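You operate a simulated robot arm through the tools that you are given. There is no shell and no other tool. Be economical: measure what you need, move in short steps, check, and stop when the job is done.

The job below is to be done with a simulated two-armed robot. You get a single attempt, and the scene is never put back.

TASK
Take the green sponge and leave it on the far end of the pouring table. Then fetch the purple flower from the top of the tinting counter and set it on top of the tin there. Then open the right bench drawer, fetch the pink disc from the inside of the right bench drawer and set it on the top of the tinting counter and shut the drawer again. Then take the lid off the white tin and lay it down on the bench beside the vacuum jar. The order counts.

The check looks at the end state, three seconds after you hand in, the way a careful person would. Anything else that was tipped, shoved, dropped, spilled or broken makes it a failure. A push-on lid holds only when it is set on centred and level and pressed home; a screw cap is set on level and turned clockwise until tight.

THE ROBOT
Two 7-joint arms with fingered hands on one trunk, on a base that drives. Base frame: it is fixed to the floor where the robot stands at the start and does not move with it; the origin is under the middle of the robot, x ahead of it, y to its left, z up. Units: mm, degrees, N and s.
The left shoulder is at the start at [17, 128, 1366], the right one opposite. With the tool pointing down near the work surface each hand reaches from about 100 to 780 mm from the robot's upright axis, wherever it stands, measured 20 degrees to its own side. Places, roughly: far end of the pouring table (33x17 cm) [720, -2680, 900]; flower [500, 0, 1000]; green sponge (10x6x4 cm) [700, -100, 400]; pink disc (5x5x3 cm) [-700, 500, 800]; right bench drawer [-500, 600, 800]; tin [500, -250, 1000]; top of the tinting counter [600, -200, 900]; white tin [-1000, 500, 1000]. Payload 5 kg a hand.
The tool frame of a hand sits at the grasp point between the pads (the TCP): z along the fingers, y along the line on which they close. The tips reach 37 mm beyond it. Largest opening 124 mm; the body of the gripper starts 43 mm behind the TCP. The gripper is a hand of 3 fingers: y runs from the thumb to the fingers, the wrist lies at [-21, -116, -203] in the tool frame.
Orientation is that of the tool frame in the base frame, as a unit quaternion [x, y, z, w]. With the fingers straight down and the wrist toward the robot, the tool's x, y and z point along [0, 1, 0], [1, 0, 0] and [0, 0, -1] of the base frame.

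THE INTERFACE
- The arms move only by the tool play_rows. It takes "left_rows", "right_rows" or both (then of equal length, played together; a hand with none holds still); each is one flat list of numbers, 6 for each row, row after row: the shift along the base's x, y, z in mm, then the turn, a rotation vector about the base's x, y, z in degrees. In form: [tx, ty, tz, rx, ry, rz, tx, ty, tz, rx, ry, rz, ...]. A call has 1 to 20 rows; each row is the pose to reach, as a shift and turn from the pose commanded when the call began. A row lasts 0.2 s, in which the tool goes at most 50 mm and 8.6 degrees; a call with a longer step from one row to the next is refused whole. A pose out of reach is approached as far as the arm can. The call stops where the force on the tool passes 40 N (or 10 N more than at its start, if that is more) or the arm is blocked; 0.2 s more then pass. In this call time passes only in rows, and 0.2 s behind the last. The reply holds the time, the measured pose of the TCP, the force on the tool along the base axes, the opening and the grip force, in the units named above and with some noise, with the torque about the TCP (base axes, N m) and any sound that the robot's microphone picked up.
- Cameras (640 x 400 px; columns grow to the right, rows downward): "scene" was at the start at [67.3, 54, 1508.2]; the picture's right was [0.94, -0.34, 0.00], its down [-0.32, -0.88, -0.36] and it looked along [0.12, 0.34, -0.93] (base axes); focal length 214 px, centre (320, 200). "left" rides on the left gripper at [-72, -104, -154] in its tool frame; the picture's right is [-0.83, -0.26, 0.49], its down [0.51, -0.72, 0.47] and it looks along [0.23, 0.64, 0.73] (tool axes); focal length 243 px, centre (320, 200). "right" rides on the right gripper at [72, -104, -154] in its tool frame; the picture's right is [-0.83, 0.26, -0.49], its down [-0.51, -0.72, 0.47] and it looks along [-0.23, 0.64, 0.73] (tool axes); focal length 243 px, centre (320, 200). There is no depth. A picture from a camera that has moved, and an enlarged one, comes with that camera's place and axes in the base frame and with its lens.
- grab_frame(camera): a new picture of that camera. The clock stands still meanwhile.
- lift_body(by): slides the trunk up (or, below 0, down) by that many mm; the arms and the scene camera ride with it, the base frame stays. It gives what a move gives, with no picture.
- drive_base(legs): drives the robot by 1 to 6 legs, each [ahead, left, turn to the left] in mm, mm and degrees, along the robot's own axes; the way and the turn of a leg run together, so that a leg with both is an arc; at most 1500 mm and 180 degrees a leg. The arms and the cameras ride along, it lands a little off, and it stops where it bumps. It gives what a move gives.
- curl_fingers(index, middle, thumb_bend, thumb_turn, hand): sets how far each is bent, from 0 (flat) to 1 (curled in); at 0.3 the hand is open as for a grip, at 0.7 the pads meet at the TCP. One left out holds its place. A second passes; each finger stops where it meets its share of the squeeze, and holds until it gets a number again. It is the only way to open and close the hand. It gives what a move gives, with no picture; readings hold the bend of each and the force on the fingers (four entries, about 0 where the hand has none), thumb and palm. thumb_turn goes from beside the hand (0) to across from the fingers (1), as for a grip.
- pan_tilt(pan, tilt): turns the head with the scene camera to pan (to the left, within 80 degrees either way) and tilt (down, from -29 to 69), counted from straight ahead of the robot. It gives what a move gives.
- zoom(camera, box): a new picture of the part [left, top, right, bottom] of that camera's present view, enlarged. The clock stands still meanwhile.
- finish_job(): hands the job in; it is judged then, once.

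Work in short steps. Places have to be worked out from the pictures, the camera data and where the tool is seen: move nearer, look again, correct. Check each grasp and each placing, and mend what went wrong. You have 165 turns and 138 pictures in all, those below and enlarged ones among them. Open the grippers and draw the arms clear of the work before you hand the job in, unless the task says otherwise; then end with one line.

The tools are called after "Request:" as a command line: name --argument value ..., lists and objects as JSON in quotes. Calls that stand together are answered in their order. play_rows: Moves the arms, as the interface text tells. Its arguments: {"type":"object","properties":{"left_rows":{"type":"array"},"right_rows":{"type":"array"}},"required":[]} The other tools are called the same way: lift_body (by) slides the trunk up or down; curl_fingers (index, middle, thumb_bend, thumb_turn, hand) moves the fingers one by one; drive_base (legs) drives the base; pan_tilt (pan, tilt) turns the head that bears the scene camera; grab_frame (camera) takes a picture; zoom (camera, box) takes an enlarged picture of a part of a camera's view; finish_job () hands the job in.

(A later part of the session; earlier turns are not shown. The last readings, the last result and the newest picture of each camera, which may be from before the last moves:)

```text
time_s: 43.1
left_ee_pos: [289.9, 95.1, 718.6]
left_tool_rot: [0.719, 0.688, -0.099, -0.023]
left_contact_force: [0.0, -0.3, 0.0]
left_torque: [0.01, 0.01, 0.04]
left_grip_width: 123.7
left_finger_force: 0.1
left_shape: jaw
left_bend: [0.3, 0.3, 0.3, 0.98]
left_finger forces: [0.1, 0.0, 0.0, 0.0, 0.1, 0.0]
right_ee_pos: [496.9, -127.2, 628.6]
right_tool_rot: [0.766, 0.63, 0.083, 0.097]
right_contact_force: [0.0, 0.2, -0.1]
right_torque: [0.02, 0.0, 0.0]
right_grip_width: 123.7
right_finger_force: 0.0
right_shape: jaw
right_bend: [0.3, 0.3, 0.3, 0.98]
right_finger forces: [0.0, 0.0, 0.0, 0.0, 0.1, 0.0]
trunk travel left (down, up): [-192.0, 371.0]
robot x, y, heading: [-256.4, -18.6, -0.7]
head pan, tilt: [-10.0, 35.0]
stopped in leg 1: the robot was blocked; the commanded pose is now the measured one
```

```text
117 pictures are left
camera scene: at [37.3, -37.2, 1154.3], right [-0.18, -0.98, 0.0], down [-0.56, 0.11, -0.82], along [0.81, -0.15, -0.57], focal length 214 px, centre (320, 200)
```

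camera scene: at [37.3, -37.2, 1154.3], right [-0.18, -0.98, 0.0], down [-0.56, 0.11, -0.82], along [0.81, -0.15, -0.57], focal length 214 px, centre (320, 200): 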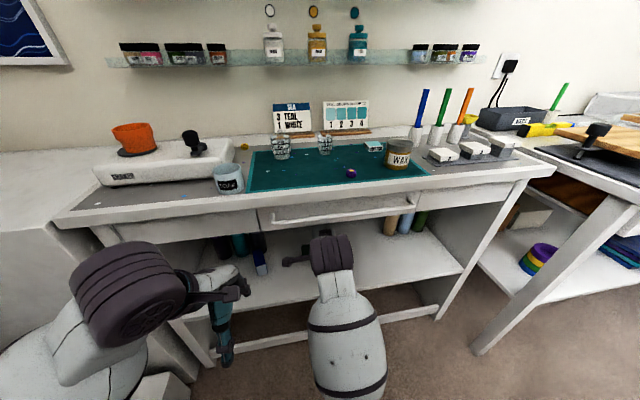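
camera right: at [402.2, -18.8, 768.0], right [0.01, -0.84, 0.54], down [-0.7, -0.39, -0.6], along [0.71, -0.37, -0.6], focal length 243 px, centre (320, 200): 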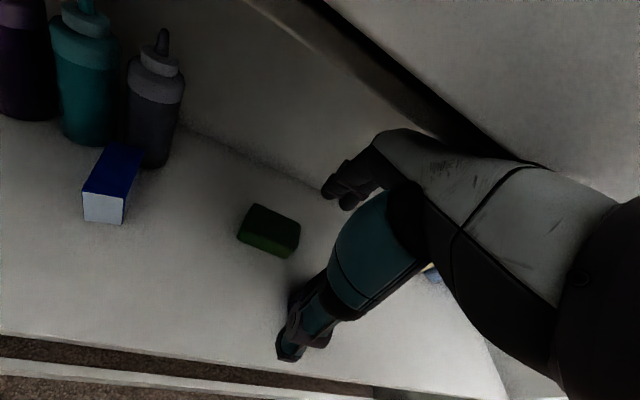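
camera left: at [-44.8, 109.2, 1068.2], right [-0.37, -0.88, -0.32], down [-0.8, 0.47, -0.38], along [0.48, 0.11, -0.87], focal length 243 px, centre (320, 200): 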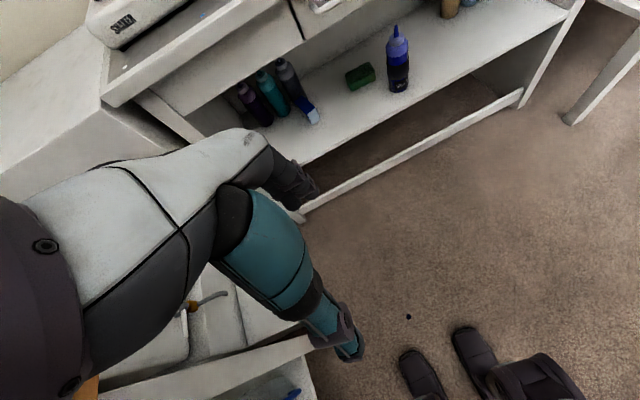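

Backing stopped early, perhaps because the hand is caught behind the front rail. I try lowering the hand from here with small steps.

Request:
play_rows --right_rows '[0, 0, -15, 0, 0, 0, 0, 0, -30, 0, 0, 0, 0, 0, -45, 0, 0, 0, 0, 0, -60, 0, 0, 0, 0, 0, -75, 0, 0, 0]'

Request:
grab_frame --camera "right"

```text
time_s: 44.5
left_ee_pos: [290.7, 94.7, 717.2]
left_tool_rot: [0.718, 0.688, -0.099, -0.024]
left_contact_force: [-0.2, -0.7, -1.2]
left_torque: [0.01, -0.01, 0.0]
left_grip_width: 123.9
left_finger_force: 0.0
left_shape: jaw
left_bend: [0.3, 0.3, 0.3, 0.98]
left_finger forces: [0.0, 0.0, 0.0, 0.0, 0.1, 0.0]
right_ee_pos: [533.4, -135.6, 604.4]
right_tool_rot: [0.763, 0.624, 0.109, 0.129]
right_contact_force: [-0.2, 0.3, -0.3]
right_torque: [-0.02, 0.0, -0.01]
right_grip_width: 124.0
right_finger_force: 0.2
right_shape: jaw
right_bend: [0.3, 0.3, 0.3, 0.98]
right_finger forces: [0.0, 0.0, 0.0, 0.0, 0.1, 0.0]
trunk travel left (down, up): [-192.0, 371.0]
robot x, y, heading: [-253.6, -22.9, -0.6]
head pan, tilt: [-10.0, 35.0]
stopped in row 5 (right hand): the arm was blocked; the commanded pose is now the measured one
```

```text
116 pictures are left
camera right: at [401.9, -35.9, 715.2], right [-0.08, -0.83, 0.55], down [-0.61, -0.39, -0.69], along [0.79, -0.39, -0.48], focal length 243 px, centre (320, 200)
```

right: 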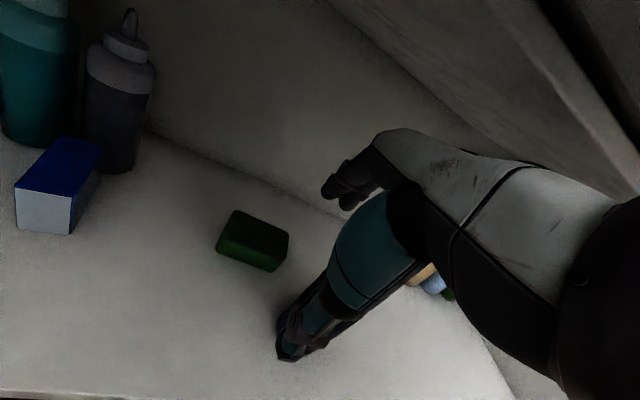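

The hand tilts forward rather than lowering, so the forearm may rest on the robot's own knee. I look down with the head.

Request:
pan_tilt --pan -10 --tilt 69

Request:
grab_frame --camera "scene"

Request:
grab_frame --camera "left"

```text
time_s: 45.5
left_ee_pos: [290.2, 95.0, 718.1]
left_tool_rot: [0.717, 0.689, -0.1, -0.024]
left_contact_force: [-0.3, 0.4, 0.3]
left_torque: [-0.06, 0.0, 0.03]
left_grip_width: 123.8
left_finger_force: 0.1
left_shape: jaw
left_bend: [0.3, 0.3, 0.3, 0.98]
left_finger forces: [0.0, 0.0, 0.0, 0.1, 0.0, 0.0]
right_ee_pos: [533.1, -134.8, 605.0]
right_tool_rot: [0.762, 0.625, 0.107, 0.129]
right_contact_force: [-0.6, 0.5, 0.1]
right_torque: [-0.02, 0.01, 0.02]
right_grip_width: 123.9
right_finger_force: 0.0
right_shape: jaw
right_bend: [0.3, 0.3, 0.3, 0.98]
right_finger forces: [0.1, 0.1, 0.0, 0.0, 0.0, 0.0]
trunk travel left (down, up): [-192.0, 371.0]
robot x, y, heading: [-253.1, -21.5, -0.4]
head pan, tilt: [-10.0, 68.8]
```

```text
115 pictures are left
camera scene: at [7.0, -30.8, 1110.7], right [-0.18, -0.98, 0.0], down [-0.92, 0.17, -0.36], along [0.36, -0.07, -0.93], focal length 214 px, centre (320, 200)
```

scene: 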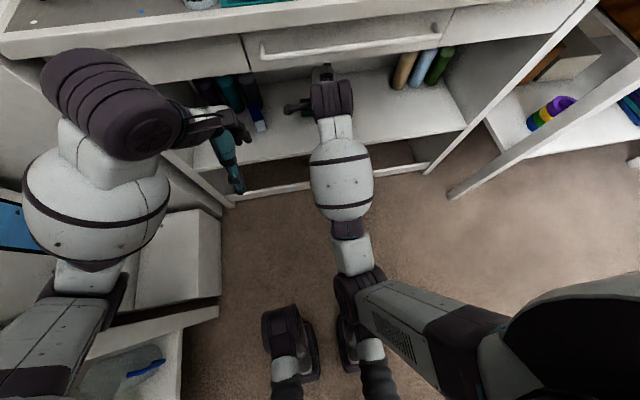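

```text
114 pictures are left
camera left: at [213.6, 44.3, 893.8], right [-0.37, -0.86, -0.34], down [-0.78, 0.49, -0.39], along [0.51, 0.12, -0.85], focal length 243 px, centre (320, 200)
```

left: 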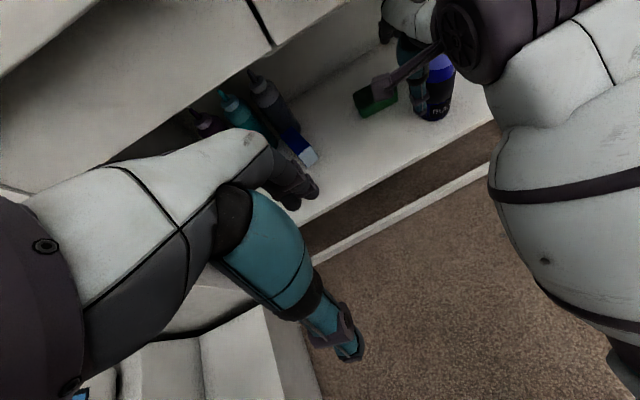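

The view shows the right elbow resting on the right knee, which is what limits it. The bottle still stands. I try backing out again now that the hand is lower.

Request:
drive_base --legs '[[-100, 0, 0]]'

Request:
grab_frame --camera "scene"

```text
time_s: 46.2
left_ee_pos: [285.0, 89.7, 721.4]
left_tool_rot: [0.721, 0.686, -0.098, -0.02]
left_contact_force: [0.4, 0.2, -0.8]
left_torque: [-0.02, 0.02, -0.03]
left_grip_width: 123.7
left_finger_force: 0.0
left_shape: jaw
left_bend: [0.3, 0.3, 0.3, 0.98]
left_finger forces: [0.0, 0.0, 0.1, 0.0, 0.0, 0.0]
right_ee_pos: [524.4, -141.3, 606.1]
right_tool_rot: [0.764, 0.623, 0.108, 0.131]
right_contact_force: [-0.2, -0.8, 0.0]
right_torque: [0.0, 0.0, 0.0]
right_grip_width: 124.0
right_finger_force: 0.1
right_shape: jaw
right_bend: [0.3, 0.3, 0.3, 0.98]
right_finger forces: [0.1, 0.0, 0.1, 0.1, 0.0, 0.0]
trunk travel left (down, up): [-192.0, 371.0]
robot x, y, heading: [-262.2, -23.8, -1.1]
head pan, tilt: [-10.0, 68.8]
stopped in leg 1: the robot was blocked; the commanded pose is now the measured one
```

```text
113 pictures are left
camera scene: at [-1.9, -32.8, 1110.8], right [-0.19, -0.98, 0.0], down [-0.92, 0.18, -0.36], along [0.36, -0.07, -0.93], focal length 214 px, centre (320, 200)
```

scene: 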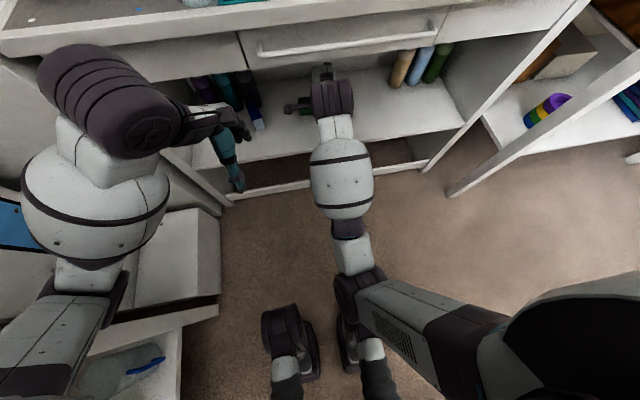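

The slight right-turn on backing suggests the left elbow is held by the left bench. I raise the trunk in small steps while lowering the right hand the same amount.

Request:
lift_body --by 20

Request:
play_rows --right_rows '[0, 0, -15, 0, 0, 0, 0, 0, -30, 0, 0, 0, 0, 0, -45, 0, 0, 0]'

```text
time_s: 46.9
left_ee_pos: [286.2, 89.8, 741.1]
left_tool_rot: [0.72, 0.686, -0.098, -0.021]
left_contact_force: [0.6, 0.1, 0.4]
left_torque: [0.0, 0.03, 0.0]
left_grip_width: 124.1
left_finger_force: 0.1
left_shape: jaw
left_bend: [0.3, 0.3, 0.3, 0.98]
left_finger forces: [0.0, 0.0, 0.0, 0.1, 0.1, 0.0]
right_ee_pos: [525.3, -142.1, 623.5]
right_tool_rot: [0.763, 0.624, 0.108, 0.128]
right_contact_force: [0.1, -0.1, 0.0]
right_torque: [0.01, 0.02, 0.03]
right_grip_width: 123.8
right_finger_force: 0.0
right_shape: jaw
right_bend: [0.3, 0.3, 0.3, 0.98]
right_finger forces: [0.1, 0.1, 0.1, 0.1, 0.1, 0.0]
trunk travel left (down, up): [-212.0, 351.0]
robot x, y, heading: [-263.6, -19.8, -0.9]
head pan, tilt: [-10.0, 68.8]
```

```text
time_s: 47.7
left_ee_pos: [287.1, 90.0, 741.6]
left_tool_rot: [0.721, 0.686, -0.097, -0.021]
left_contact_force: [-0.2, 0.4, 0.1]
left_torque: [0.01, -0.01, 0.05]
left_grip_width: 123.9
left_finger_force: 0.0
left_shape: jaw
left_bend: [0.3, 0.3, 0.3, 0.98]
left_finger forces: [0.1, 0.1, 0.0, 0.0, 0.0, 0.0]
right_ee_pos: [526.2, -140.9, 578.8]
right_tool_rot: [0.764, 0.623, 0.106, 0.129]
right_contact_force: [0.4, -0.2, -0.9]
right_torque: [0.0, 0.0, 0.01]
right_grip_width: 123.8
right_finger_force: 0.0
right_shape: jaw
right_bend: [0.3, 0.3, 0.3, 0.98]
right_finger forces: [0.1, 0.0, 0.0, 0.0, 0.0, 0.0]
trunk travel left (down, up): [-212.0, 351.0]
robot x, y, heading: [-266.6, -20.4, -1.0]
head pan, tilt: [-10.0, 68.8]
```

That works. I lift another 30 and pull the right hand back toward the front, away from the bottle (a little left).

Request:
lift_body --by 30

Request:
play_rows --right_rows '[0, 10, -20, 0, 0, 0, -10, 20, -40, 0, 0, 0, -30, 30, -50, 0, 0, 0, -60, 35, -50, 0, 0, 0, -90, 40, -50, 0, 0, 0]'

Request:
grab_frame --camera "right"

```text
time_s: 48.5
left_ee_pos: [292.2, 91.9, 769.5]
left_tool_rot: [0.72, 0.686, -0.1, -0.02]
left_contact_force: [-0.4, 0.3, -0.1]
left_torque: [-0.02, -0.02, 0.01]
left_grip_width: 124.0
left_finger_force: 0.1
left_shape: jaw
left_bend: [0.3, 0.3, 0.3, 0.98]
left_finger forces: [0.0, 0.0, 0.0, 0.1, 0.1, 0.1]
right_ee_pos: [529.2, -140.7, 604.6]
right_tool_rot: [0.764, 0.624, 0.104, 0.128]
right_contact_force: [-0.1, 1.1, 0.1]
right_torque: [0.0, -0.01, 0.05]
right_grip_width: 123.9
right_finger_force: 0.1
right_shape: jaw
right_bend: [0.3, 0.3, 0.3, 0.98]
right_finger forces: [0.1, 0.1, 0.1, 0.1, 0.0, 0.0]
trunk travel left (down, up): [-242.0, 321.0]
robot x, y, heading: [-266.6, -17.7, -0.9]
head pan, tilt: [-10.0, 68.8]
```

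```text
time_s: 49.9
left_ee_pos: [289.6, 88.2, 770.9]
left_tool_rot: [0.722, 0.685, -0.096, -0.019]
left_contact_force: [0.1, -0.2, 0.3]
left_torque: [0.0, -0.02, 0.02]
left_grip_width: 124.1
left_finger_force: 0.0
left_shape: jaw
left_bend: [0.3, 0.3, 0.3, 0.98]
left_finger forces: [0.1, 0.1, 0.1, 0.0, 0.0, 0.1]
right_ee_pos: [461.7, -92.3, 593.6]
right_tool_rot: [0.764, 0.616, 0.134, 0.138]
right_contact_force: [0.6, -0.4, 0.5]
right_torque: [0.03, 0.02, -0.01]
right_grip_width: 123.9
right_finger_force: 0.1
right_shape: jaw
right_bend: [0.3, 0.3, 0.3, 0.98]
right_finger forces: [0.0, 0.0, 0.1, 0.0, 0.0, 0.0]
trunk travel left (down, up): [-242.0, 321.0]
robot x, y, heading: [-261.4, -20.0, -1.4]
head pan, tilt: [-10.0, 68.8]
stopped in row 5 (right hand): the arm was blocked; the commanded pose is now the measured one
```

```text
112 pictures are left
camera right: at [325.4, 7.0, 699.4], right [-0.12, -0.84, 0.52], down [-0.58, -0.37, -0.73], along [0.81, -0.39, -0.45], focal length 243 px, centre (320, 200)
```

right: 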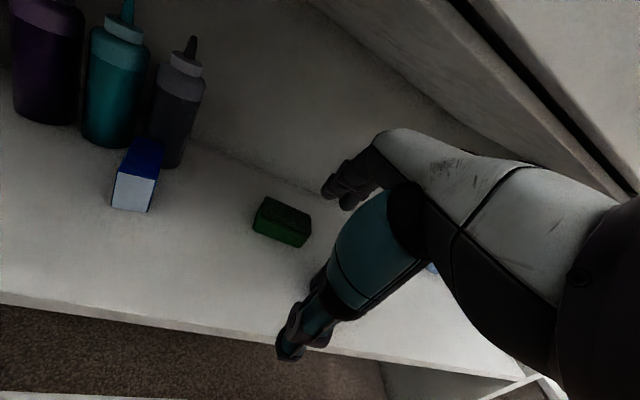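

Nearly out. Another small lift, then down and back.

Request:
lift_body --by 40

Request:
play_rows --right_rows '[0, 0, -25, 0, 0, 0, -10, 0, -50, 0, 0, 0, -40, 0, -60, 0, 0, 0, -70, 0, -60, 0, 0, 0, -90, 0, -60, 0, 0, 0]'

Request:
pan_tilt --pan 30 --tilt 69

Request:
grab_frame --camera "scene"

```text
time_s: 50.7
left_ee_pos: [294.5, 88.4, 809.2]
left_tool_rot: [0.722, 0.684, -0.099, -0.022]
left_contact_force: [0.1, -0.2, 0.2]
left_torque: [-0.01, 0.04, -0.02]
left_grip_width: 124.1
left_finger_force: 0.1
left_shape: jaw
left_bend: [0.3, 0.3, 0.3, 0.98]
left_finger forces: [0.1, 0.0, 0.0, 0.1, 0.1, 0.0]
right_ee_pos: [463.8, -94.1, 627.3]
right_tool_rot: [0.764, 0.618, 0.128, 0.137]
right_contact_force: [-0.3, 0.4, -0.4]
right_torque: [0.0, 0.02, -0.03]
right_grip_width: 123.8
right_finger_force: 0.1
right_shape: jaw
right_bend: [0.3, 0.3, 0.3, 0.98]
right_finger forces: [0.0, 0.1, 0.0, 0.0, 0.0, 0.0]
trunk travel left (down, up): [-282.0, 281.0]
robot x, y, heading: [-261.9, -18.8, -1.2]
head pan, tilt: [-10.0, 68.8]
```

```text
time_s: 52.1
left_ee_pos: [292.7, 87.3, 811.7]
left_tool_rot: [0.724, 0.683, -0.095, -0.019]
left_contact_force: [0.0, -0.4, 0.3]
left_torque: [0.04, 0.02, -0.01]
left_grip_width: 124.0
left_finger_force: 0.2
left_shape: jaw
left_bend: [0.3, 0.3, 0.3, 0.98]
left_finger forces: [0.1, 0.1, 0.0, 0.0, 0.1, 0.0]
right_ee_pos: [416.1, -83.9, 627.7]
right_tool_rot: [0.762, 0.604, 0.174, 0.155]
right_contact_force: [-0.7, -0.1, 0.0]
right_torque: [0.02, 0.01, -0.02]
right_grip_width: 123.9
right_finger_force: 0.0
right_shape: jaw
right_bend: [0.3, 0.3, 0.3, 0.98]
right_finger forces: [0.0, 0.0, 0.1, 0.0, 0.1, 0.1]
trunk travel left (down, up): [-282.0, 281.0]
robot x, y, heading: [-262.6, -18.8, -1.7]
head pan, tilt: [-10.0, 68.8]
stopped in row 5 (right hand): the arm was blocked; the commanded pose is now the measured one
```

```text
time_s: 53.2
left_ee_pos: [292.8, 87.6, 810.3]
left_tool_rot: [0.723, 0.684, -0.098, -0.021]
left_contact_force: [0.1, -0.7, -0.3]
left_torque: [-0.01, -0.01, 0.01]
left_grip_width: 124.1
left_finger_force: 0.0
left_shape: jaw
left_bend: [0.3, 0.3, 0.3, 0.98]
left_finger forces: [0.1, 0.0, 0.0, 0.1, 0.0, 0.0]
right_ee_pos: [416.9, -82.0, 625.0]
right_tool_rot: [0.763, 0.605, 0.172, 0.152]
right_contact_force: [-0.8, -0.1, 0.2]
right_torque: [0.01, 0.01, 0.03]
right_grip_width: 123.9
right_finger_force: 0.0
right_shape: jaw
right_bend: [0.3, 0.3, 0.3, 0.98]
right_finger forces: [0.1, 0.0, 0.0, 0.0, 0.1, 0.1]
trunk travel left (down, up): [-282.0, 281.0]
robot x, y, heading: [-262.8, -21.4, -1.5]
head pan, tilt: [30.0, 68.8]
```

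```text
111 pictures are left
camera scene: at [-29.1, 5.0, 1208.6], right [0.48, -0.88, 0.0], down [-0.82, -0.45, -0.36], along [0.31, 0.17, -0.93], focal length 214 px, centre (320, 200)
```

scene: 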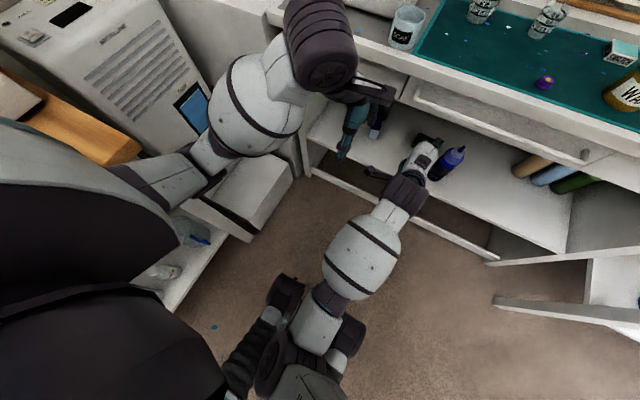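

Still folding on the knee; the wooden slab corner is right behind the left upper arm. I lift 60 more and pull the right hand back again.

Request:
lift_body --by 50

Request:
play_rows --right_rows '[-10, 0, -20, 0, 0, 0, -25, 0, -40, 0, 0, 0, -50, 0, -40, 0, 0, 0, -80, 0, -30, 0, 0, 0, -110, 0, -20, 0, 0, 0]'

Request:
lift_body --by 50

Request:
play_rows --right_rows '[-20, 0, -10, 0, 0, 0, -40, 0, -20, 0, 0, 0, -60, 0, -20, 0, 0, 0, -80, 0, -20, 0, 0, 0]'

```text
time_s: 54.1
left_ee_pos: [295.5, 88.1, 860.2]
left_tool_rot: [0.722, 0.684, -0.098, -0.021]
left_contact_force: [0.1, 0.1, 0.5]
left_torque: [0.02, 0.0, 0.0]
left_grip_width: 124.1
left_finger_force: 0.1
left_shape: jaw
left_bend: [0.3, 0.3, 0.3, 0.98]
left_finger forces: [0.0, 0.0, 0.0, 0.1, 0.0, 0.0]
right_ee_pos: [417.0, -84.0, 671.5]
right_tool_rot: [0.762, 0.606, 0.17, 0.153]
right_contact_force: [-0.7, 0.3, 0.4]
right_torque: [0.0, 0.01, 0.0]
right_grip_width: 123.9
right_finger_force: 0.1
right_shape: jaw
right_bend: [0.3, 0.3, 0.3, 0.98]
right_finger forces: [0.0, 0.1, 0.0, 0.0, 0.0, 0.1]
trunk travel left (down, up): [-332.0, 231.0]
robot x, y, heading: [-263.1, -20.6, -1.5]
head pan, tilt: [30.0, 68.8]
```

```text
time_s: 55.3
left_ee_pos: [293.2, 85.6, 862.0]
left_tool_rot: [0.724, 0.683, -0.096, -0.018]
left_contact_force: [0.1, 0.0, 0.1]
left_torque: [0.01, -0.01, -0.01]
left_grip_width: 123.6
left_finger_force: 0.1
left_shape: jaw
left_bend: [0.3, 0.3, 0.3, 0.98]
left_finger forces: [0.1, 0.0, 0.0, 0.1, 0.1, 0.0]
right_ee_pos: [381.3, -76.0, 741.6]
right_tool_rot: [0.752, 0.583, 0.241, 0.191]
right_contact_force: [-16.1, 2.8, -7.9]
right_torque: [0.08, -0.65, -0.36]
right_grip_width: 123.2
right_finger_force: 0.1
right_shape: jaw
right_bend: [0.3, 0.34, 0.3, 0.98]
right_finger forces: [0.0, 17.3, 0.0, 0.0, 0.0, 0.0]
trunk travel left (down, up): [-332.0, 231.0]
robot x, y, heading: [-264.8, -19.5, -1.6]
head pan, tilt: [30.0, 68.8]
stopped in row 5 (right hand): the arm was blocked; the commanded pose is now the measured one
```

```text
time_s: 55.8
left_ee_pos: [291.2, 84.6, 871.8]
left_tool_rot: [0.726, 0.68, -0.101, -0.017]
left_contact_force: [0.5, -0.6, -0.4]
left_torque: [-0.02, 0.0, 0.0]
left_grip_width: 123.7
left_finger_force: 0.1
left_shape: jaw
left_bend: [0.3, 0.3, 0.3, 0.98]
left_finger forces: [0.0, 0.1, 0.1, 0.0, 0.1, 0.0]
right_ee_pos: [383.8, -72.7, 754.3]
right_tool_rot: [0.758, 0.578, 0.24, 0.184]
right_contact_force: [-28.9, -0.8, -21.6]
right_torque: [0.9, -0.67, -1.18]
right_grip_width: 111.3
right_finger_force: 0.0
right_shape: jaw
right_bend: [0.3, 0.44, 0.3, 0.98]
right_finger forces: [0.0, 36.0, 0.1, 0.1, 0.0, 0.0]
trunk travel left (down, up): [-344.0, 219.0]
robot x, y, heading: [-263.8, -21.2, -1.7]
head pan, tilt: [30.0, 68.8]
stopped: the force on the tool passed its limit at 59 N (the readings are from after the stop); the commanded pose is now the measured one
```

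```text
time_s: 56.1
left_ee_pos: [290.4, 84.1, 873.1]
left_tool_rot: [0.727, 0.679, -0.102, -0.015]
left_contact_force: [-0.9, 0.8, -0.2]
left_torque: [-0.01, 0.0, 0.01]
left_grip_width: 123.9
left_finger_force: 0.2
left_shape: jaw
left_bend: [0.3, 0.3, 0.3, 0.98]
left_finger forces: [0.1, 0.0, 0.0, 0.0, 0.0, 0.0]
right_ee_pos: [381.2, -67.4, 760.3]
right_tool_rot: [0.76, 0.573, 0.249, 0.18]
right_contact_force: [-36.1, -0.3, -15.6]
right_torque: [0.51, -1.24, -1.46]
right_grip_width: 113.1
right_finger_force: 0.1
right_shape: jaw
right_bend: [0.3, 0.43, 0.3, 0.97]
right_finger forces: [1.4, 38.9, 0.1, 0.0, 0.1, 0.0]
trunk travel left (down, up): [-344.0, 219.0]
robot x, y, heading: [-261.2, -21.5, -1.7]
head pan, tilt: [30.0, 68.8]
stopped in row 1 (right hand): the force on the tool passed its limit at 54 N (the readings are from after the stop); the commanded pose is now the measured one
```

The right middle finger presses the rail edge. To free the backing path I raise the left hand and extend it forward, which should pull the left elbow off the wooden slab.

Request:
play_rows --left_rows '[0, 0, 30, 0, 0, 0, 0, 0, 60, 0, 0, 0, 0, 0, 90, 0, 0, 0, 0, 0, 120, 0, 0, 0, 0, 0, 150, 0, 0, 0, 20, 0, 180, 0, 0, 0, 50, 0, 200, 0, 0, 0, 80, 0, 200, 0, 0, 0, 110, 0, 200, 0, 0, 0]'

Request:
grab_frame --camera "scene"

```text
time_s: 58.1
left_ee_pos: [393.7, 80.4, 1076.5]
left_tool_rot: [0.727, 0.68, -0.098, -0.016]
left_contact_force: [0.5, 0.2, 0.1]
left_torque: [-0.04, 0.0, 0.02]
left_grip_width: 124.0
left_finger_force: 0.0
left_shape: jaw
left_bend: [0.3, 0.3, 0.3, 0.97]
left_finger forces: [0.0, 0.0, 0.0, 0.0, 0.0, 0.0]
right_ee_pos: [377.5, -70.6, 767.0]
right_tool_rot: [0.759, 0.571, 0.254, 0.182]
right_contact_force: [-37.3, 6.1, -13.4]
right_torque: [0.1, -1.02, -0.9]
right_grip_width: 112.2
right_finger_force: 0.1
right_shape: jaw
right_bend: [0.32, 0.42, 0.3, 0.98]
right_finger forces: [3.4, 36.5, 0.0, 0.1, 0.1, 0.0]
trunk travel left (down, up): [-344.0, 219.0]
robot x, y, heading: [-263.8, -16.7, -1.3]
head pan, tilt: [30.0, 68.8]
```

```text
110 pictures are left
camera scene: at [-54.9, 4.2, 1273.4], right [0.48, -0.88, 0.0], down [-0.82, -0.44, -0.36], along [0.32, 0.17, -0.93], focal length 214 px, centre (320, 200)
```

scene: 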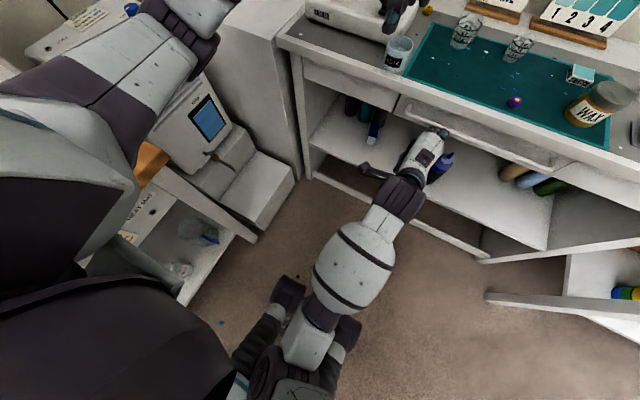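

The left arm is now high and clear of the slab. I back the base out.

Request:
drive_base --legs '[[-120, 0, 0]]'

Request:
grab_frame --camera "right"

Request:
grab_frame --camera "scene"

```text
time_s: 59.4
left_ee_pos: [277.6, 82.8, 1074.8]
left_tool_rot: [0.727, 0.679, -0.099, -0.017]
left_contact_force: [0.3, 0.8, 0.1]
left_torque: [-0.01, -0.03, -0.02]
left_grip_width: 124.2
left_finger_force: 0.0
left_shape: jaw
left_bend: [0.3, 0.3, 0.3, 0.97]
left_finger forces: [0.1, 0.0, 0.1, 0.1, 0.0, 0.1]
right_ee_pos: [262.1, -68.1, 766.5]
right_tool_rot: [0.759, 0.572, 0.254, 0.183]
right_contact_force: [0.1, 0.7, 0.2]
right_torque: [-0.01, 0.03, 0.04]
right_grip_width: 123.8
right_finger_force: 0.1
right_shape: jaw
right_bend: [0.3, 0.3, 0.3, 0.98]
right_finger forces: [0.1, 0.1, 0.1, 0.0, 0.0, 0.0]
trunk travel left (down, up): [-344.0, 219.0]
robot x, y, heading: [-378.4, -18.8, -1.6]
head pan, tilt: [30.0, 68.8]
```

```text
109 pictures are left
camera right: at [106.0, 28.9, 844.3], right [-0.27, -0.88, 0.4], down [-0.39, -0.28, -0.88], along [0.88, -0.39, -0.27], focal length 243 px, centre (320, 200)
```

right: 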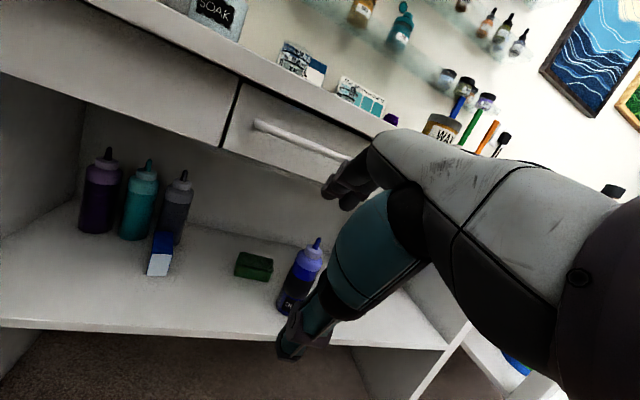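

```text
108 pictures are left
camera scene: at [-170.1, 7.1, 1272.9], right [0.48, -0.88, 0.0], down [-0.82, -0.44, -0.36], along [0.32, 0.17, -0.93], focal length 214 px, centre (320, 200)
```

scene: 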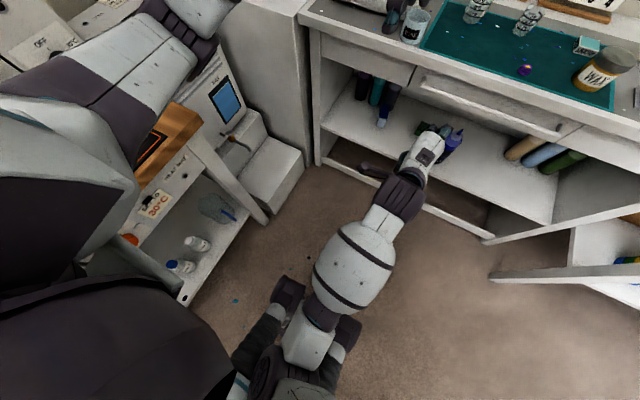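

Everything still stands (bottle, sponge). New plan: tilt the fingers 25° forward so the wrist stays low and outside, keep the arm stretched, and insert by driving. First I set the hand orientation and pose, and pull the left hand up/back so that it will not meet the mug.

Request:
play_rows --right_rows '[10, 0, -15, -1, 2, 0.5, 20, 0, -35, -2, 4, 1, 30, 0, -55, -3.5, 6, 1.5, 40, -5, -75, -5, 8, 2, 50, -10, -95, -6.5, 10, 2.5, 60, -15, -115, -7.8, 11.9, 2.7, 68, -20, -135, -7.8, 11.9, 2.7]' --left_rows '[-15, 0, 20, 0, 0, 0, -30, 0, 40, 0, 0, 0, -45, 0, 60, 0, 0, 0, -60, 0, 70, 0, 0, 0, -75, 0, 80, 0, 0, 0, -90, 0, 90, 0, 0, 0, -100, 0, 90, 0, 0, 0]'

Request:
grab_frame --camera "scene"

```text
time_s: 61.0
left_ee_pos: [177.1, 82.9, 1165.8]
left_tool_rot: [0.726, 0.68, -0.099, -0.016]
left_contact_force: [0.4, 0.9, -0.5]
left_torque: [-0.03, -0.03, -0.01]
left_grip_width: 123.8
left_finger_force: 0.2
left_shape: jaw
left_bend: [0.3, 0.3, 0.3, 0.97]
left_finger forces: [0.0, 0.1, 0.0, 0.1, 0.0, 0.1]
right_ee_pos: [329.9, -88.9, 629.4]
right_tool_rot: [0.753, 0.621, 0.139, 0.168]
right_contact_force: [-0.3, -0.4, 0.4]
right_torque: [-0.02, -0.02, -0.02]
right_grip_width: 123.6
right_finger_force: 0.0
right_shape: jaw
right_bend: [0.3, 0.3, 0.3, 0.98]
right_finger forces: [0.0, 0.0, 0.0, 0.0, 0.0, 0.0]
trunk travel left (down, up): [-344.0, 219.0]
robot x, y, heading: [-382.6, -18.2, -1.8]
head pan, tilt: [30.0, 68.8]
```

```text
107 pictures are left
camera scene: at [-170.4, 6.9, 1272.9], right [0.48, -0.88, 0.0], down [-0.82, -0.44, -0.36], along [0.32, 0.17, -0.93], focal length 214 px, centre (320, 200)
```

scene: 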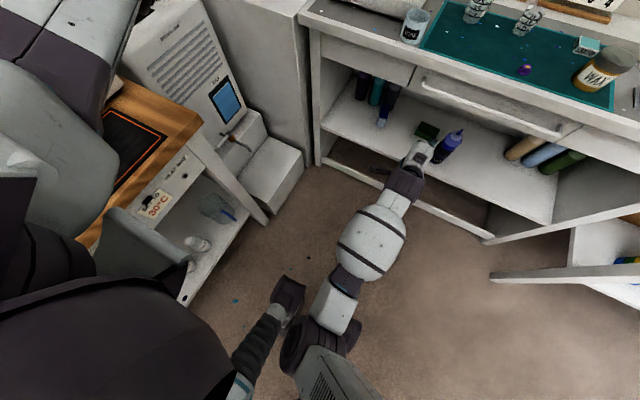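

The hand is well posed. I lower the trunk 60 mm and the hand 50 more, then check the elbow.

Request:
lift_body --by -60

Request:
play_rows --right_rows '[5, 0, -20, 0, 0, 0, 10, 0, -40, 0, 0, 0, 15, 0, -50, 0, 0, 0]'

Request:
grab_frame --camera "right"

```text
time_s: 62.0
left_ee_pos: [177.7, 84.6, 1107.6]
left_tool_rot: [0.726, 0.68, -0.099, -0.017]
left_contact_force: [0.1, -0.4, 0.5]
left_torque: [0.02, 0.02, -0.02]
left_grip_width: 124.1
left_finger_force: 0.2
left_shape: jaw
left_bend: [0.3, 0.3, 0.3, 0.97]
left_finger forces: [0.0, 0.1, 0.1, 0.0, 0.0, 0.0]
right_ee_pos: [328.9, -88.3, 571.8]
right_tool_rot: [0.753, 0.621, 0.14, 0.166]
right_contact_force: [0.0, -0.3, -0.2]
right_torque: [0.01, -0.02, -0.03]
right_grip_width: 123.7
right_finger_force: 0.1
right_shape: jaw
right_bend: [0.3, 0.3, 0.3, 0.98]
right_finger forces: [0.0, 0.0, 0.0, 0.1, 0.0, 0.0]
trunk travel left (down, up): [-284.0, 279.0]
robot x, y, heading: [-384.6, -19.8, -1.5]
head pan, tilt: [30.0, 68.8]
```

```text
time_s: 62.8
left_ee_pos: [177.8, 83.2, 1106.5]
left_tool_rot: [0.727, 0.68, -0.099, -0.017]
left_contact_force: [-0.4, -1.0, -0.8]
left_torque: [0.0, -0.01, 0.0]
left_grip_width: 123.7
left_finger_force: 0.0
left_shape: jaw
left_bend: [0.3, 0.3, 0.3, 0.97]
left_finger forces: [0.1, 0.0, 0.0, 0.0, 0.1, 0.1]
right_ee_pos: [344.4, -88.0, 520.7]
right_tool_rot: [0.753, 0.621, 0.138, 0.167]
right_contact_force: [-0.1, 0.8, 0.2]
right_torque: [0.0, -0.02, 0.03]
right_grip_width: 123.5
right_finger_force: 0.0
right_shape: jaw
right_bend: [0.3, 0.3, 0.3, 0.98]
right_finger forces: [0.0, 0.1, 0.1, 0.1, 0.0, 0.0]
trunk travel left (down, up): [-284.0, 279.0]
robot x, y, heading: [-380.9, -14.0, -1.7]
head pan, tilt: [30.0, 68.8]
```

```text
106 pictures are left
camera right: at [202.0, 12.9, 616.6], right [-0.13, -0.82, 0.56], down [-0.54, -0.41, -0.73], along [0.83, -0.4, -0.39], focal length 243 px, centre (320, 200)
```

right: 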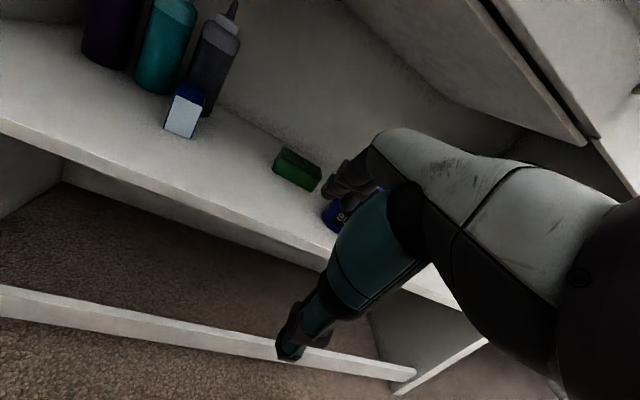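

The way in is clear and the sponge still at ≈[648,-119]. I drive ahead 200 mm, then check.

Request:
drive_base --legs '[[200, 10, 0]]'

Request:
grab_frame --camera "scene"

Request:
grab_frame --camera "right"

```text
time_s: 64.4
left_ee_pos: [378.1, 89.9, 1105.8]
left_tool_rot: [0.726, 0.681, -0.099, -0.017]
left_contact_force: [-0.3, 0.5, -0.7]
left_torque: [0.0, 0.02, -0.01]
left_grip_width: 123.9
left_finger_force: 0.1
left_shape: jaw
left_bend: [0.3, 0.3, 0.3, 0.97]
left_finger forces: [0.1, 0.0, 0.0, 0.1, 0.1, 0.1]
right_ee_pos: [544.5, -83.7, 520.9]
right_tool_rot: [0.753, 0.621, 0.139, 0.167]
right_contact_force: [0.5, -0.9, 0.3]
right_torque: [-0.02, -0.02, 0.02]
right_grip_width: 123.5
right_finger_force: 0.1
right_shape: jaw
right_bend: [0.3, 0.3, 0.3, 0.98]
right_finger forces: [0.0, 0.1, 0.0, 0.1, 0.0, 0.0]
trunk travel left (down, up): [-284.0, 279.0]
robot x, y, heading: [-178.8, -12.7, -1.3]
head pan, tilt: [30.0, 68.8]
```

```text
105 pictures are left
camera scene: at [45.2, 11.6, 1212.6], right [0.48, -0.88, 0.0], down [-0.82, -0.45, -0.36], along [0.32, 0.17, -0.93], focal length 214 px, centre (320, 200)
```

scene: 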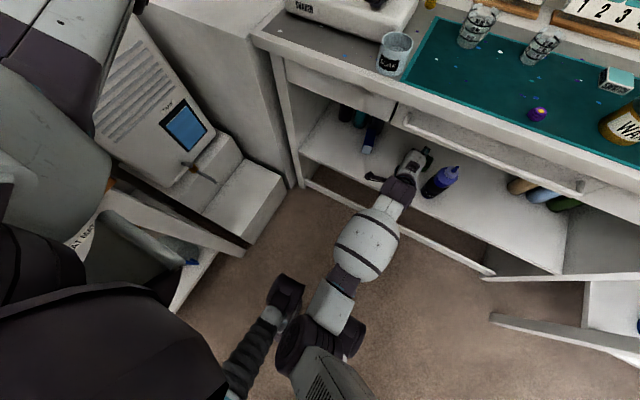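

```text
104 pictures are left
camera right: at [402.7, 18.9, 616.9], right [-0.13, -0.82, 0.56], down [-0.54, -0.41, -0.73], along [0.83, -0.39, -0.39], focal length 243 px, centre (320, 200)
```

right: 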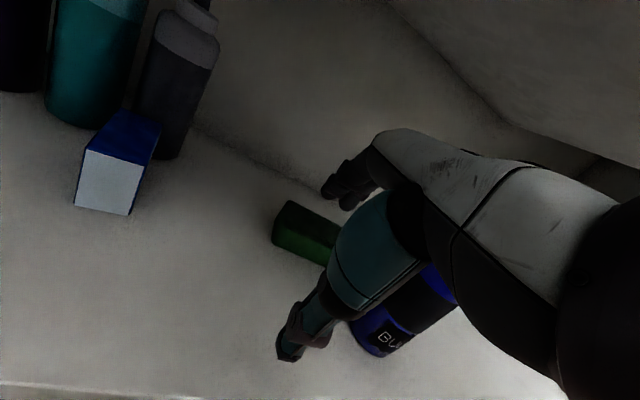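

Clear. I drive ahead another 105 mm with 15 mm to the right, to bring the hand over the sponge.

Request:
drive_base --legs '[[105, -15, 0]]'

Request:
grab_frame --camera "right"

Request:
grab_frame --camera "scene"

```text
time_s: 65.5
left_ee_pos: [480.0, 72.3, 1107.1]
left_tool_rot: [0.725, 0.681, -0.098, -0.017]
left_contact_force: [-0.1, 0.1, -0.5]
left_torque: [0.01, 0.0, 0.02]
left_grip_width: 123.9
left_finger_force: 0.0
left_shape: jaw
left_bend: [0.3, 0.3, 0.3, 0.97]
left_finger forces: [0.1, 0.1, 0.0, 0.0, 0.0, 0.0]
right_ee_pos: [646.9, -98.7, 521.1]
right_tool_rot: [0.752, 0.623, 0.14, 0.166]
right_contact_force: [0.5, -0.3, 0.0]
right_torque: [-0.02, 0.0, -0.03]
right_grip_width: 123.6
right_finger_force: 0.1
right_shape: jaw
right_bend: [0.3, 0.3, 0.3, 0.98]
right_finger forces: [0.1, 0.0, 0.0, 0.0, 0.1, 0.0]
trunk travel left (down, up): [-284.0, 279.0]
robot x, y, heading: [-79.6, -31.3, -1.4]
head pan, tilt: [30.0, 68.8]
```

```text
103 pictures are left
camera right: at [504.7, 2.2, 616.9], right [-0.13, -0.82, 0.56], down [-0.54, -0.41, -0.73], along [0.83, -0.39, -0.39], focal length 243 px, centre (320, 200)
```

right: 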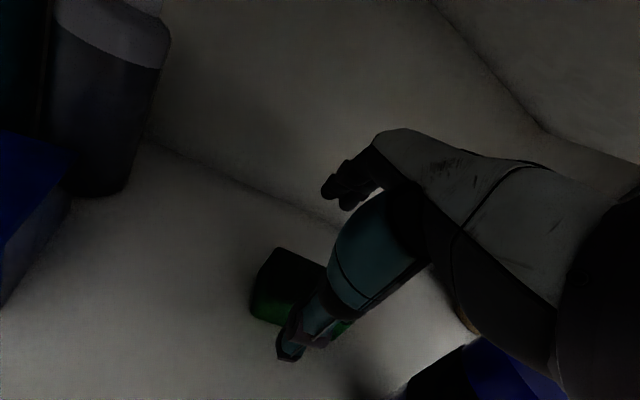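

```text
102 pictures are left
camera scene: at [147.2, -5.8, 1212.7], right [0.48, -0.88, 0.0], down [-0.82, -0.45, -0.36], along [0.32, 0.17, -0.93], focal length 214 px, centre (320, 200)
```

scene: 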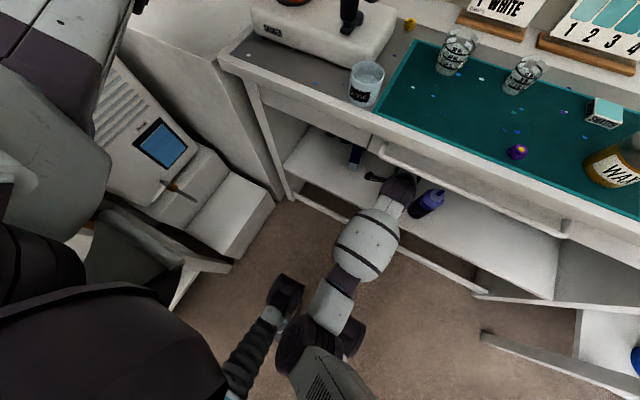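

Hand is in with no contact; thumb should be just in front of the sponge and the fingers behind it. I narrow the opening a bit, then descend while reducing the tilt to about 14°.

Request:
curl_fingers --hand "right" --index 0.37 --middle 0.37 --thumb_bend 0.37

Request:
play_rows --right_rows '[0, -1, -8, 0.4, 2, 0, 1, -2, -16, 0.8, 4, 0, 2, -3, -24, 1.2, 6, 0, 2, -4, -32, 1.6, 8, 0, 2, -4, -40, 2, 10, 0, 2, -4, -46, 2.1, 10.8, 0]'

Request:
grab_frame --camera "right"

```text
time_s: 66.5
left_ee_pos: [479.4, 71.8, 1105.7]
left_tool_rot: [0.725, 0.681, -0.099, -0.016]
left_contact_force: [0.2, -0.3, -0.6]
left_torque: [0.01, -0.02, -0.01]
left_grip_width: 124.0
left_finger_force: 0.1
left_shape: jaw
left_bend: [0.3, 0.3, 0.3, 0.97]
left_finger forces: [0.1, 0.1, 0.0, 0.1, 0.1, 0.0]
right_ee_pos: [645.9, -98.0, 522.2]
right_tool_rot: [0.752, 0.622, 0.14, 0.167]
right_contact_force: [-0.5, 0.1, 0.1]
right_torque: [0.02, 0.0, 0.0]
right_grip_width: 108.6
right_finger_force: 0.1
right_shape: fingers
right_bend: [0.37, 0.37, 0.37, 0.98]
right_finger forces: [0.0, 0.0, 0.0, 0.0, 0.1, 0.1]
trunk travel left (down, up): [-284.0, 279.0]
robot x, y, heading: [-78.5, -28.2, -1.4]
head pan, tilt: [30.0, 68.8]
```

```text
time_s: 67.9
left_ee_pos: [480.1, 73.9, 1106.2]
left_tool_rot: [0.725, 0.681, -0.098, -0.016]
left_contact_force: [0.8, 0.2, -0.6]
left_torque: [0.0, -0.05, 0.0]
left_grip_width: 124.0
left_finger_force: 0.1
left_shape: jaw
left_bend: [0.3, 0.3, 0.3, 0.97]
left_finger forces: [0.0, 0.0, 0.0, 0.1, 0.1, 0.0]
right_ee_pos: [650.4, -102.4, 473.4]
right_tool_rot: [0.765, 0.633, 0.08, 0.093]
right_contact_force: [-0.2, 0.8, -0.6]
right_torque: [-0.03, 0.02, 0.01]
right_grip_width: 108.5
right_finger_force: 0.0
right_shape: fingers
right_bend: [0.37, 0.37, 0.37, 0.98]
right_finger forces: [0.0, 0.1, 0.0, 0.1, 0.0, 0.1]
trunk travel left (down, up): [-284.0, 279.0]
robot x, y, heading: [-76.6, -33.6, -1.3]
head pan, tilt: [30.0, 68.8]
```

```text
101 pictures are left
camera right: at [527.8, -5.7, 598.7], right [-0.02, -0.84, 0.54], down [-0.67, -0.39, -0.63], along [0.74, -0.38, -0.55], focal length 243 px, centre (320, 200)
```

right: 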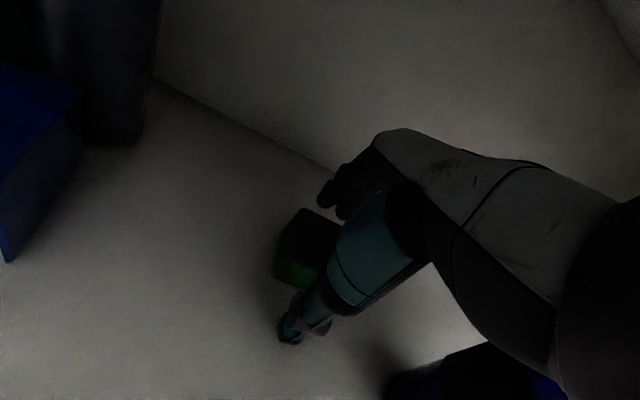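

Sponge now lies between thumb and fingers with no contact. I lower 4 mm and close.

Request:
play_rows --right_rows '[0, 0, -4, 0, 0, 0]'

Request:
curl_fingers --hand "right" --index 0.62 --middle 0.62 --thumb_bend 0.62

Request:
grab_frame --camera "right"

```text
time_s: 68.3
left_ee_pos: [480.2, 73.0, 1106.9]
left_tool_rot: [0.725, 0.682, -0.1, -0.016]
left_contact_force: [0.2, -0.1, 0.6]
left_torque: [0.05, -0.04, 0.0]
left_grip_width: 124.2
left_finger_force: 0.1
left_shape: jaw
left_bend: [0.3, 0.3, 0.3, 0.97]
left_finger forces: [0.0, 0.0, 0.1, 0.0, 0.1, 0.0]
right_ee_pos: [650.0, -102.4, 472.8]
right_tool_rot: [0.764, 0.633, 0.08, 0.095]
right_contact_force: [0.7, 0.4, 8.5]
right_torque: [0.14, 0.47, 0.04]
right_grip_width: 108.9
right_finger_force: 3.5
right_shape: fingers
right_bend: [0.37, 0.37, 0.37, 0.98]
right_finger forces: [0.0, 0.0, 0.0, 0.1, 8.2, 0.1]
trunk travel left (down, up): [-284.0, 279.0]
robot x, y, heading: [-78.3, -29.8, -1.2]
head pan, tilt: [30.0, 68.8]
```

```text
time_s: 69.3
left_ee_pos: [481.5, 72.3, 1107.0]
left_tool_rot: [0.725, 0.682, -0.098, -0.017]
left_contact_force: [-0.1, -0.2, 0.1]
left_torque: [-0.02, -0.02, -0.03]
left_grip_width: 123.8
left_finger_force: 0.0
left_shape: jaw
left_bend: [0.3, 0.3, 0.3, 0.97]
left_finger forces: [0.0, 0.1, 0.1, 0.1, 0.0, 0.0]
right_ee_pos: [649.6, -103.3, 470.6]
right_tool_rot: [0.764, 0.633, 0.08, 0.095]
right_contact_force: [3.3, -2.9, 7.2]
right_torque: [-0.12, -0.01, 0.02]
right_grip_width: 59.0
right_finger_force: 16.3
right_shape: fingers
right_bend: [0.55, 0.56, 0.53, 0.97]
right_finger forces: [9.1, 8.9, 0.0, 0.1, 13.7, 0.1]
trunk travel left (down, up): [-284.0, 279.0]
robot x, y, heading: [-76.7, -28.7, -1.7]
head pan, tilt: [30.0, 68.8]
```

```text
100 pictures are left
camera right: at [527.4, -6.1, 595.7], right [-0.02, -0.84, 0.54], down [-0.67, -0.39, -0.64], along [0.74, -0.38, -0.55], focal length 243 px, centre (320, 200)
```

right: 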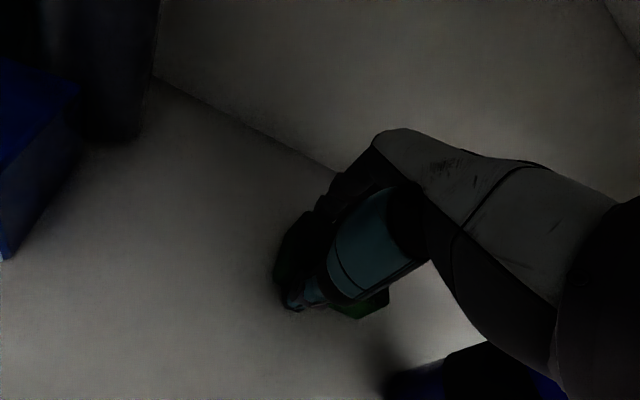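

Grip at 59 mm with all fingers loaded — the sponge is held. I lift 15 mm and shift left 35 mm away from the bottle.

Request:
play_rows --right_rows '[0, 0, 8, 0, 0, 0, 0, 5, 15, 0, 0, 0, 0, 20, 17, 0, 0, 0, 0, 35, 17, 0, 0, 0]'

Request:
drive_base --legs '[[-300, 0, 0]]'

Request:
grab_frame --camera "right"

Request:
grab_frame --camera "scene"

```text
time_s: 70.3
left_ee_pos: [479.3, 73.0, 1105.7]
left_tool_rot: [0.725, 0.682, -0.098, -0.016]
left_contact_force: [0.1, -0.1, 0.4]
left_torque: [0.01, 0.0, -0.02]
left_grip_width: 123.7
left_finger_force: 0.1
left_shape: jaw
left_bend: [0.3, 0.3, 0.3, 0.97]
left_finger forces: [0.0, 0.1, 0.1, 0.1, 0.1, 0.0]
right_ee_pos: [650.0, -66.8, 488.1]
right_tool_rot: [0.765, 0.633, 0.079, 0.094]
right_contact_force: [-0.4, -0.1, 0.2]
right_torque: [0.0, 0.03, -0.02]
right_grip_width: 59.1
right_finger_force: 13.7
right_shape: fingers
right_bend: [0.56, 0.57, 0.53, 0.96]
right_finger forces: [7.4, 6.8, 0.0, 0.0, 13.9, 0.1]
trunk travel left (down, up): [-284.0, 279.0]
robot x, y, heading: [-80.8, -30.6, -1.6]
head pan, tilt: [30.0, 68.8]
```

```text
time_s: 72.4
left_ee_pos: [182.7, 79.1, 1106.9]
left_tool_rot: [0.726, 0.68, -0.099, -0.017]
left_contact_force: [-0.2, 0.7, -0.4]
left_torque: [0.01, 0.01, 0.01]
left_grip_width: 123.9
left_finger_force: 0.0
left_shape: jaw
left_bend: [0.3, 0.3, 0.3, 0.97]
left_finger forces: [0.0, 0.1, 0.0, 0.1, 0.0, 0.0]
right_ee_pos: [350.3, -62.5, 489.2]
right_tool_rot: [0.766, 0.632, 0.08, 0.093]
right_contact_force: [-0.5, 0.4, -0.6]
right_torque: [-0.01, 0.01, 0.02]
right_grip_width: 59.1
right_finger_force: 13.7
right_shape: fingers
right_bend: [0.56, 0.57, 0.53, 0.96]
right_finger forces: [7.3, 6.8, 0.0, 0.1, 13.9, 0.1]
trunk travel left (down, up): [-284.0, 279.0]
robot x, y, heading: [-373.2, -21.7, -1.8]
head pan, tilt: [30.0, 68.8]
```

```text
99 pictures are left
camera right: at [229.4, 35.3, 613.0], right [-0.03, -0.84, 0.54], down [-0.67, -0.38, -0.64], along [0.74, -0.38, -0.55], focal length 243 px, centre (320, 200)
```

right: 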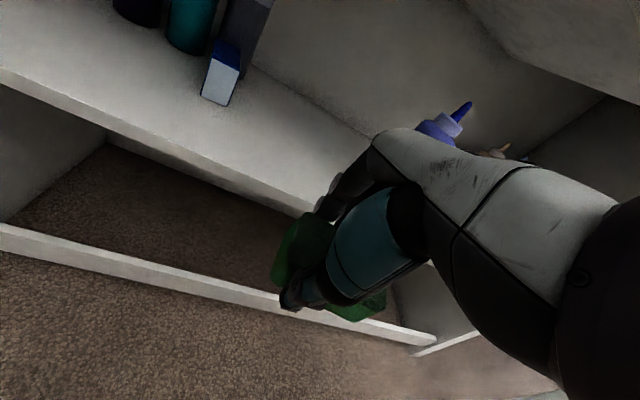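

```text
98 pictures are left
camera scene: at [-151.3, 1.2, 1212.7], right [0.48, -0.88, 0.0], down [-0.82, -0.44, -0.36], along [0.32, 0.17, -0.93], focal length 214 px, centre (320, 200)
```

scene: 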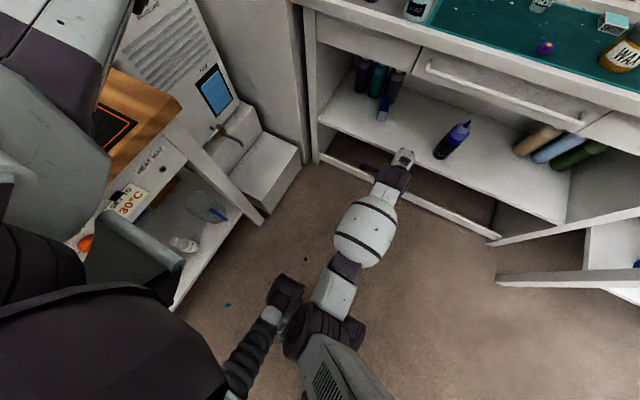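

The sponge came out cleanly and the bottle stands. I raise the trunk and look to the right towards the pouring table.

Request:
lift_body --by 275

Request:
pan_tilt --pan -60 --tilt 25

Request:
grab_frame --camera "scene"

```text
time_s: 75.2
left_ee_pos: [183.0, 78.6, 1378.5]
left_tool_rot: [0.727, 0.68, -0.1, -0.018]
left_contact_force: [0.7, 0.0, 0.2]
left_torque: [0.04, 0.06, -0.01]
left_grip_width: 124.1
left_finger_force: 0.0
left_shape: jaw
left_bend: [0.3, 0.3, 0.3, 0.97]
left_finger forces: [0.0, 0.0, 0.1, 0.0, 0.0, 0.0]
right_ee_pos: [350.1, -62.3, 760.9]
right_tool_rot: [0.766, 0.631, 0.078, 0.094]
right_contact_force: [0.1, 0.5, -0.2]
right_torque: [-0.04, -0.01, -0.03]
right_grip_width: 59.2
right_finger_force: 14.3
right_shape: fingers
right_bend: [0.56, 0.57, 0.53, 0.96]
right_finger forces: [7.3, 6.8, 0.0, 0.0, 13.9, 0.0]
trunk travel left (down, up): [-559.0, 4.0]
robot x, y, heading: [-373.3, -21.5, -1.6]
head pan, tilt: [30.0, 68.8]
```

```text
time_s: 76.8
left_ee_pos: [182.0, 77.2, 1381.4]
left_tool_rot: [0.726, 0.68, -0.099, -0.017]
left_contact_force: [0.5, 0.0, 0.3]
left_torque: [0.02, -0.04, 0.05]
left_grip_width: 124.0
left_finger_force: 0.1
left_shape: jaw
left_bend: [0.3, 0.3, 0.3, 0.97]
left_finger forces: [0.0, 0.1, 0.0, 0.1, 0.0, 0.0]
right_ee_pos: [350.8, -61.5, 764.9]
right_tool_rot: [0.766, 0.632, 0.079, 0.094]
right_contact_force: [-0.4, 0.2, -0.3]
right_torque: [0.01, 0.02, 0.01]
right_grip_width: 59.1
right_finger_force: 14.2
right_shape: fingers
right_bend: [0.56, 0.57, 0.53, 0.96]
right_finger forces: [7.4, 6.7, 0.0, 0.0, 13.9, 0.0]
trunk travel left (down, up): [-559.0, 4.0]
robot x, y, heading: [-374.2, -19.2, -1.6]
head pan, tilt: [-60.0, 25.0]
```

```text
97 pictures are left
camera scene: at [-298.6, -102.5, 1578.2], right [-0.88, -0.48, 0.0], down [-0.2, 0.37, -0.91], along [0.43, -0.8, -0.42], focal length 214 px, centre (320, 200)
```

scene: 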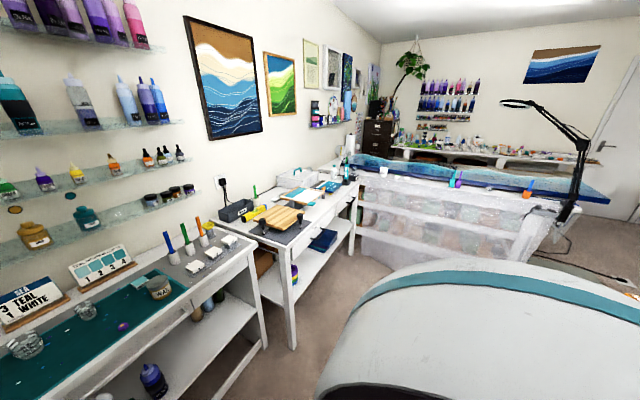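

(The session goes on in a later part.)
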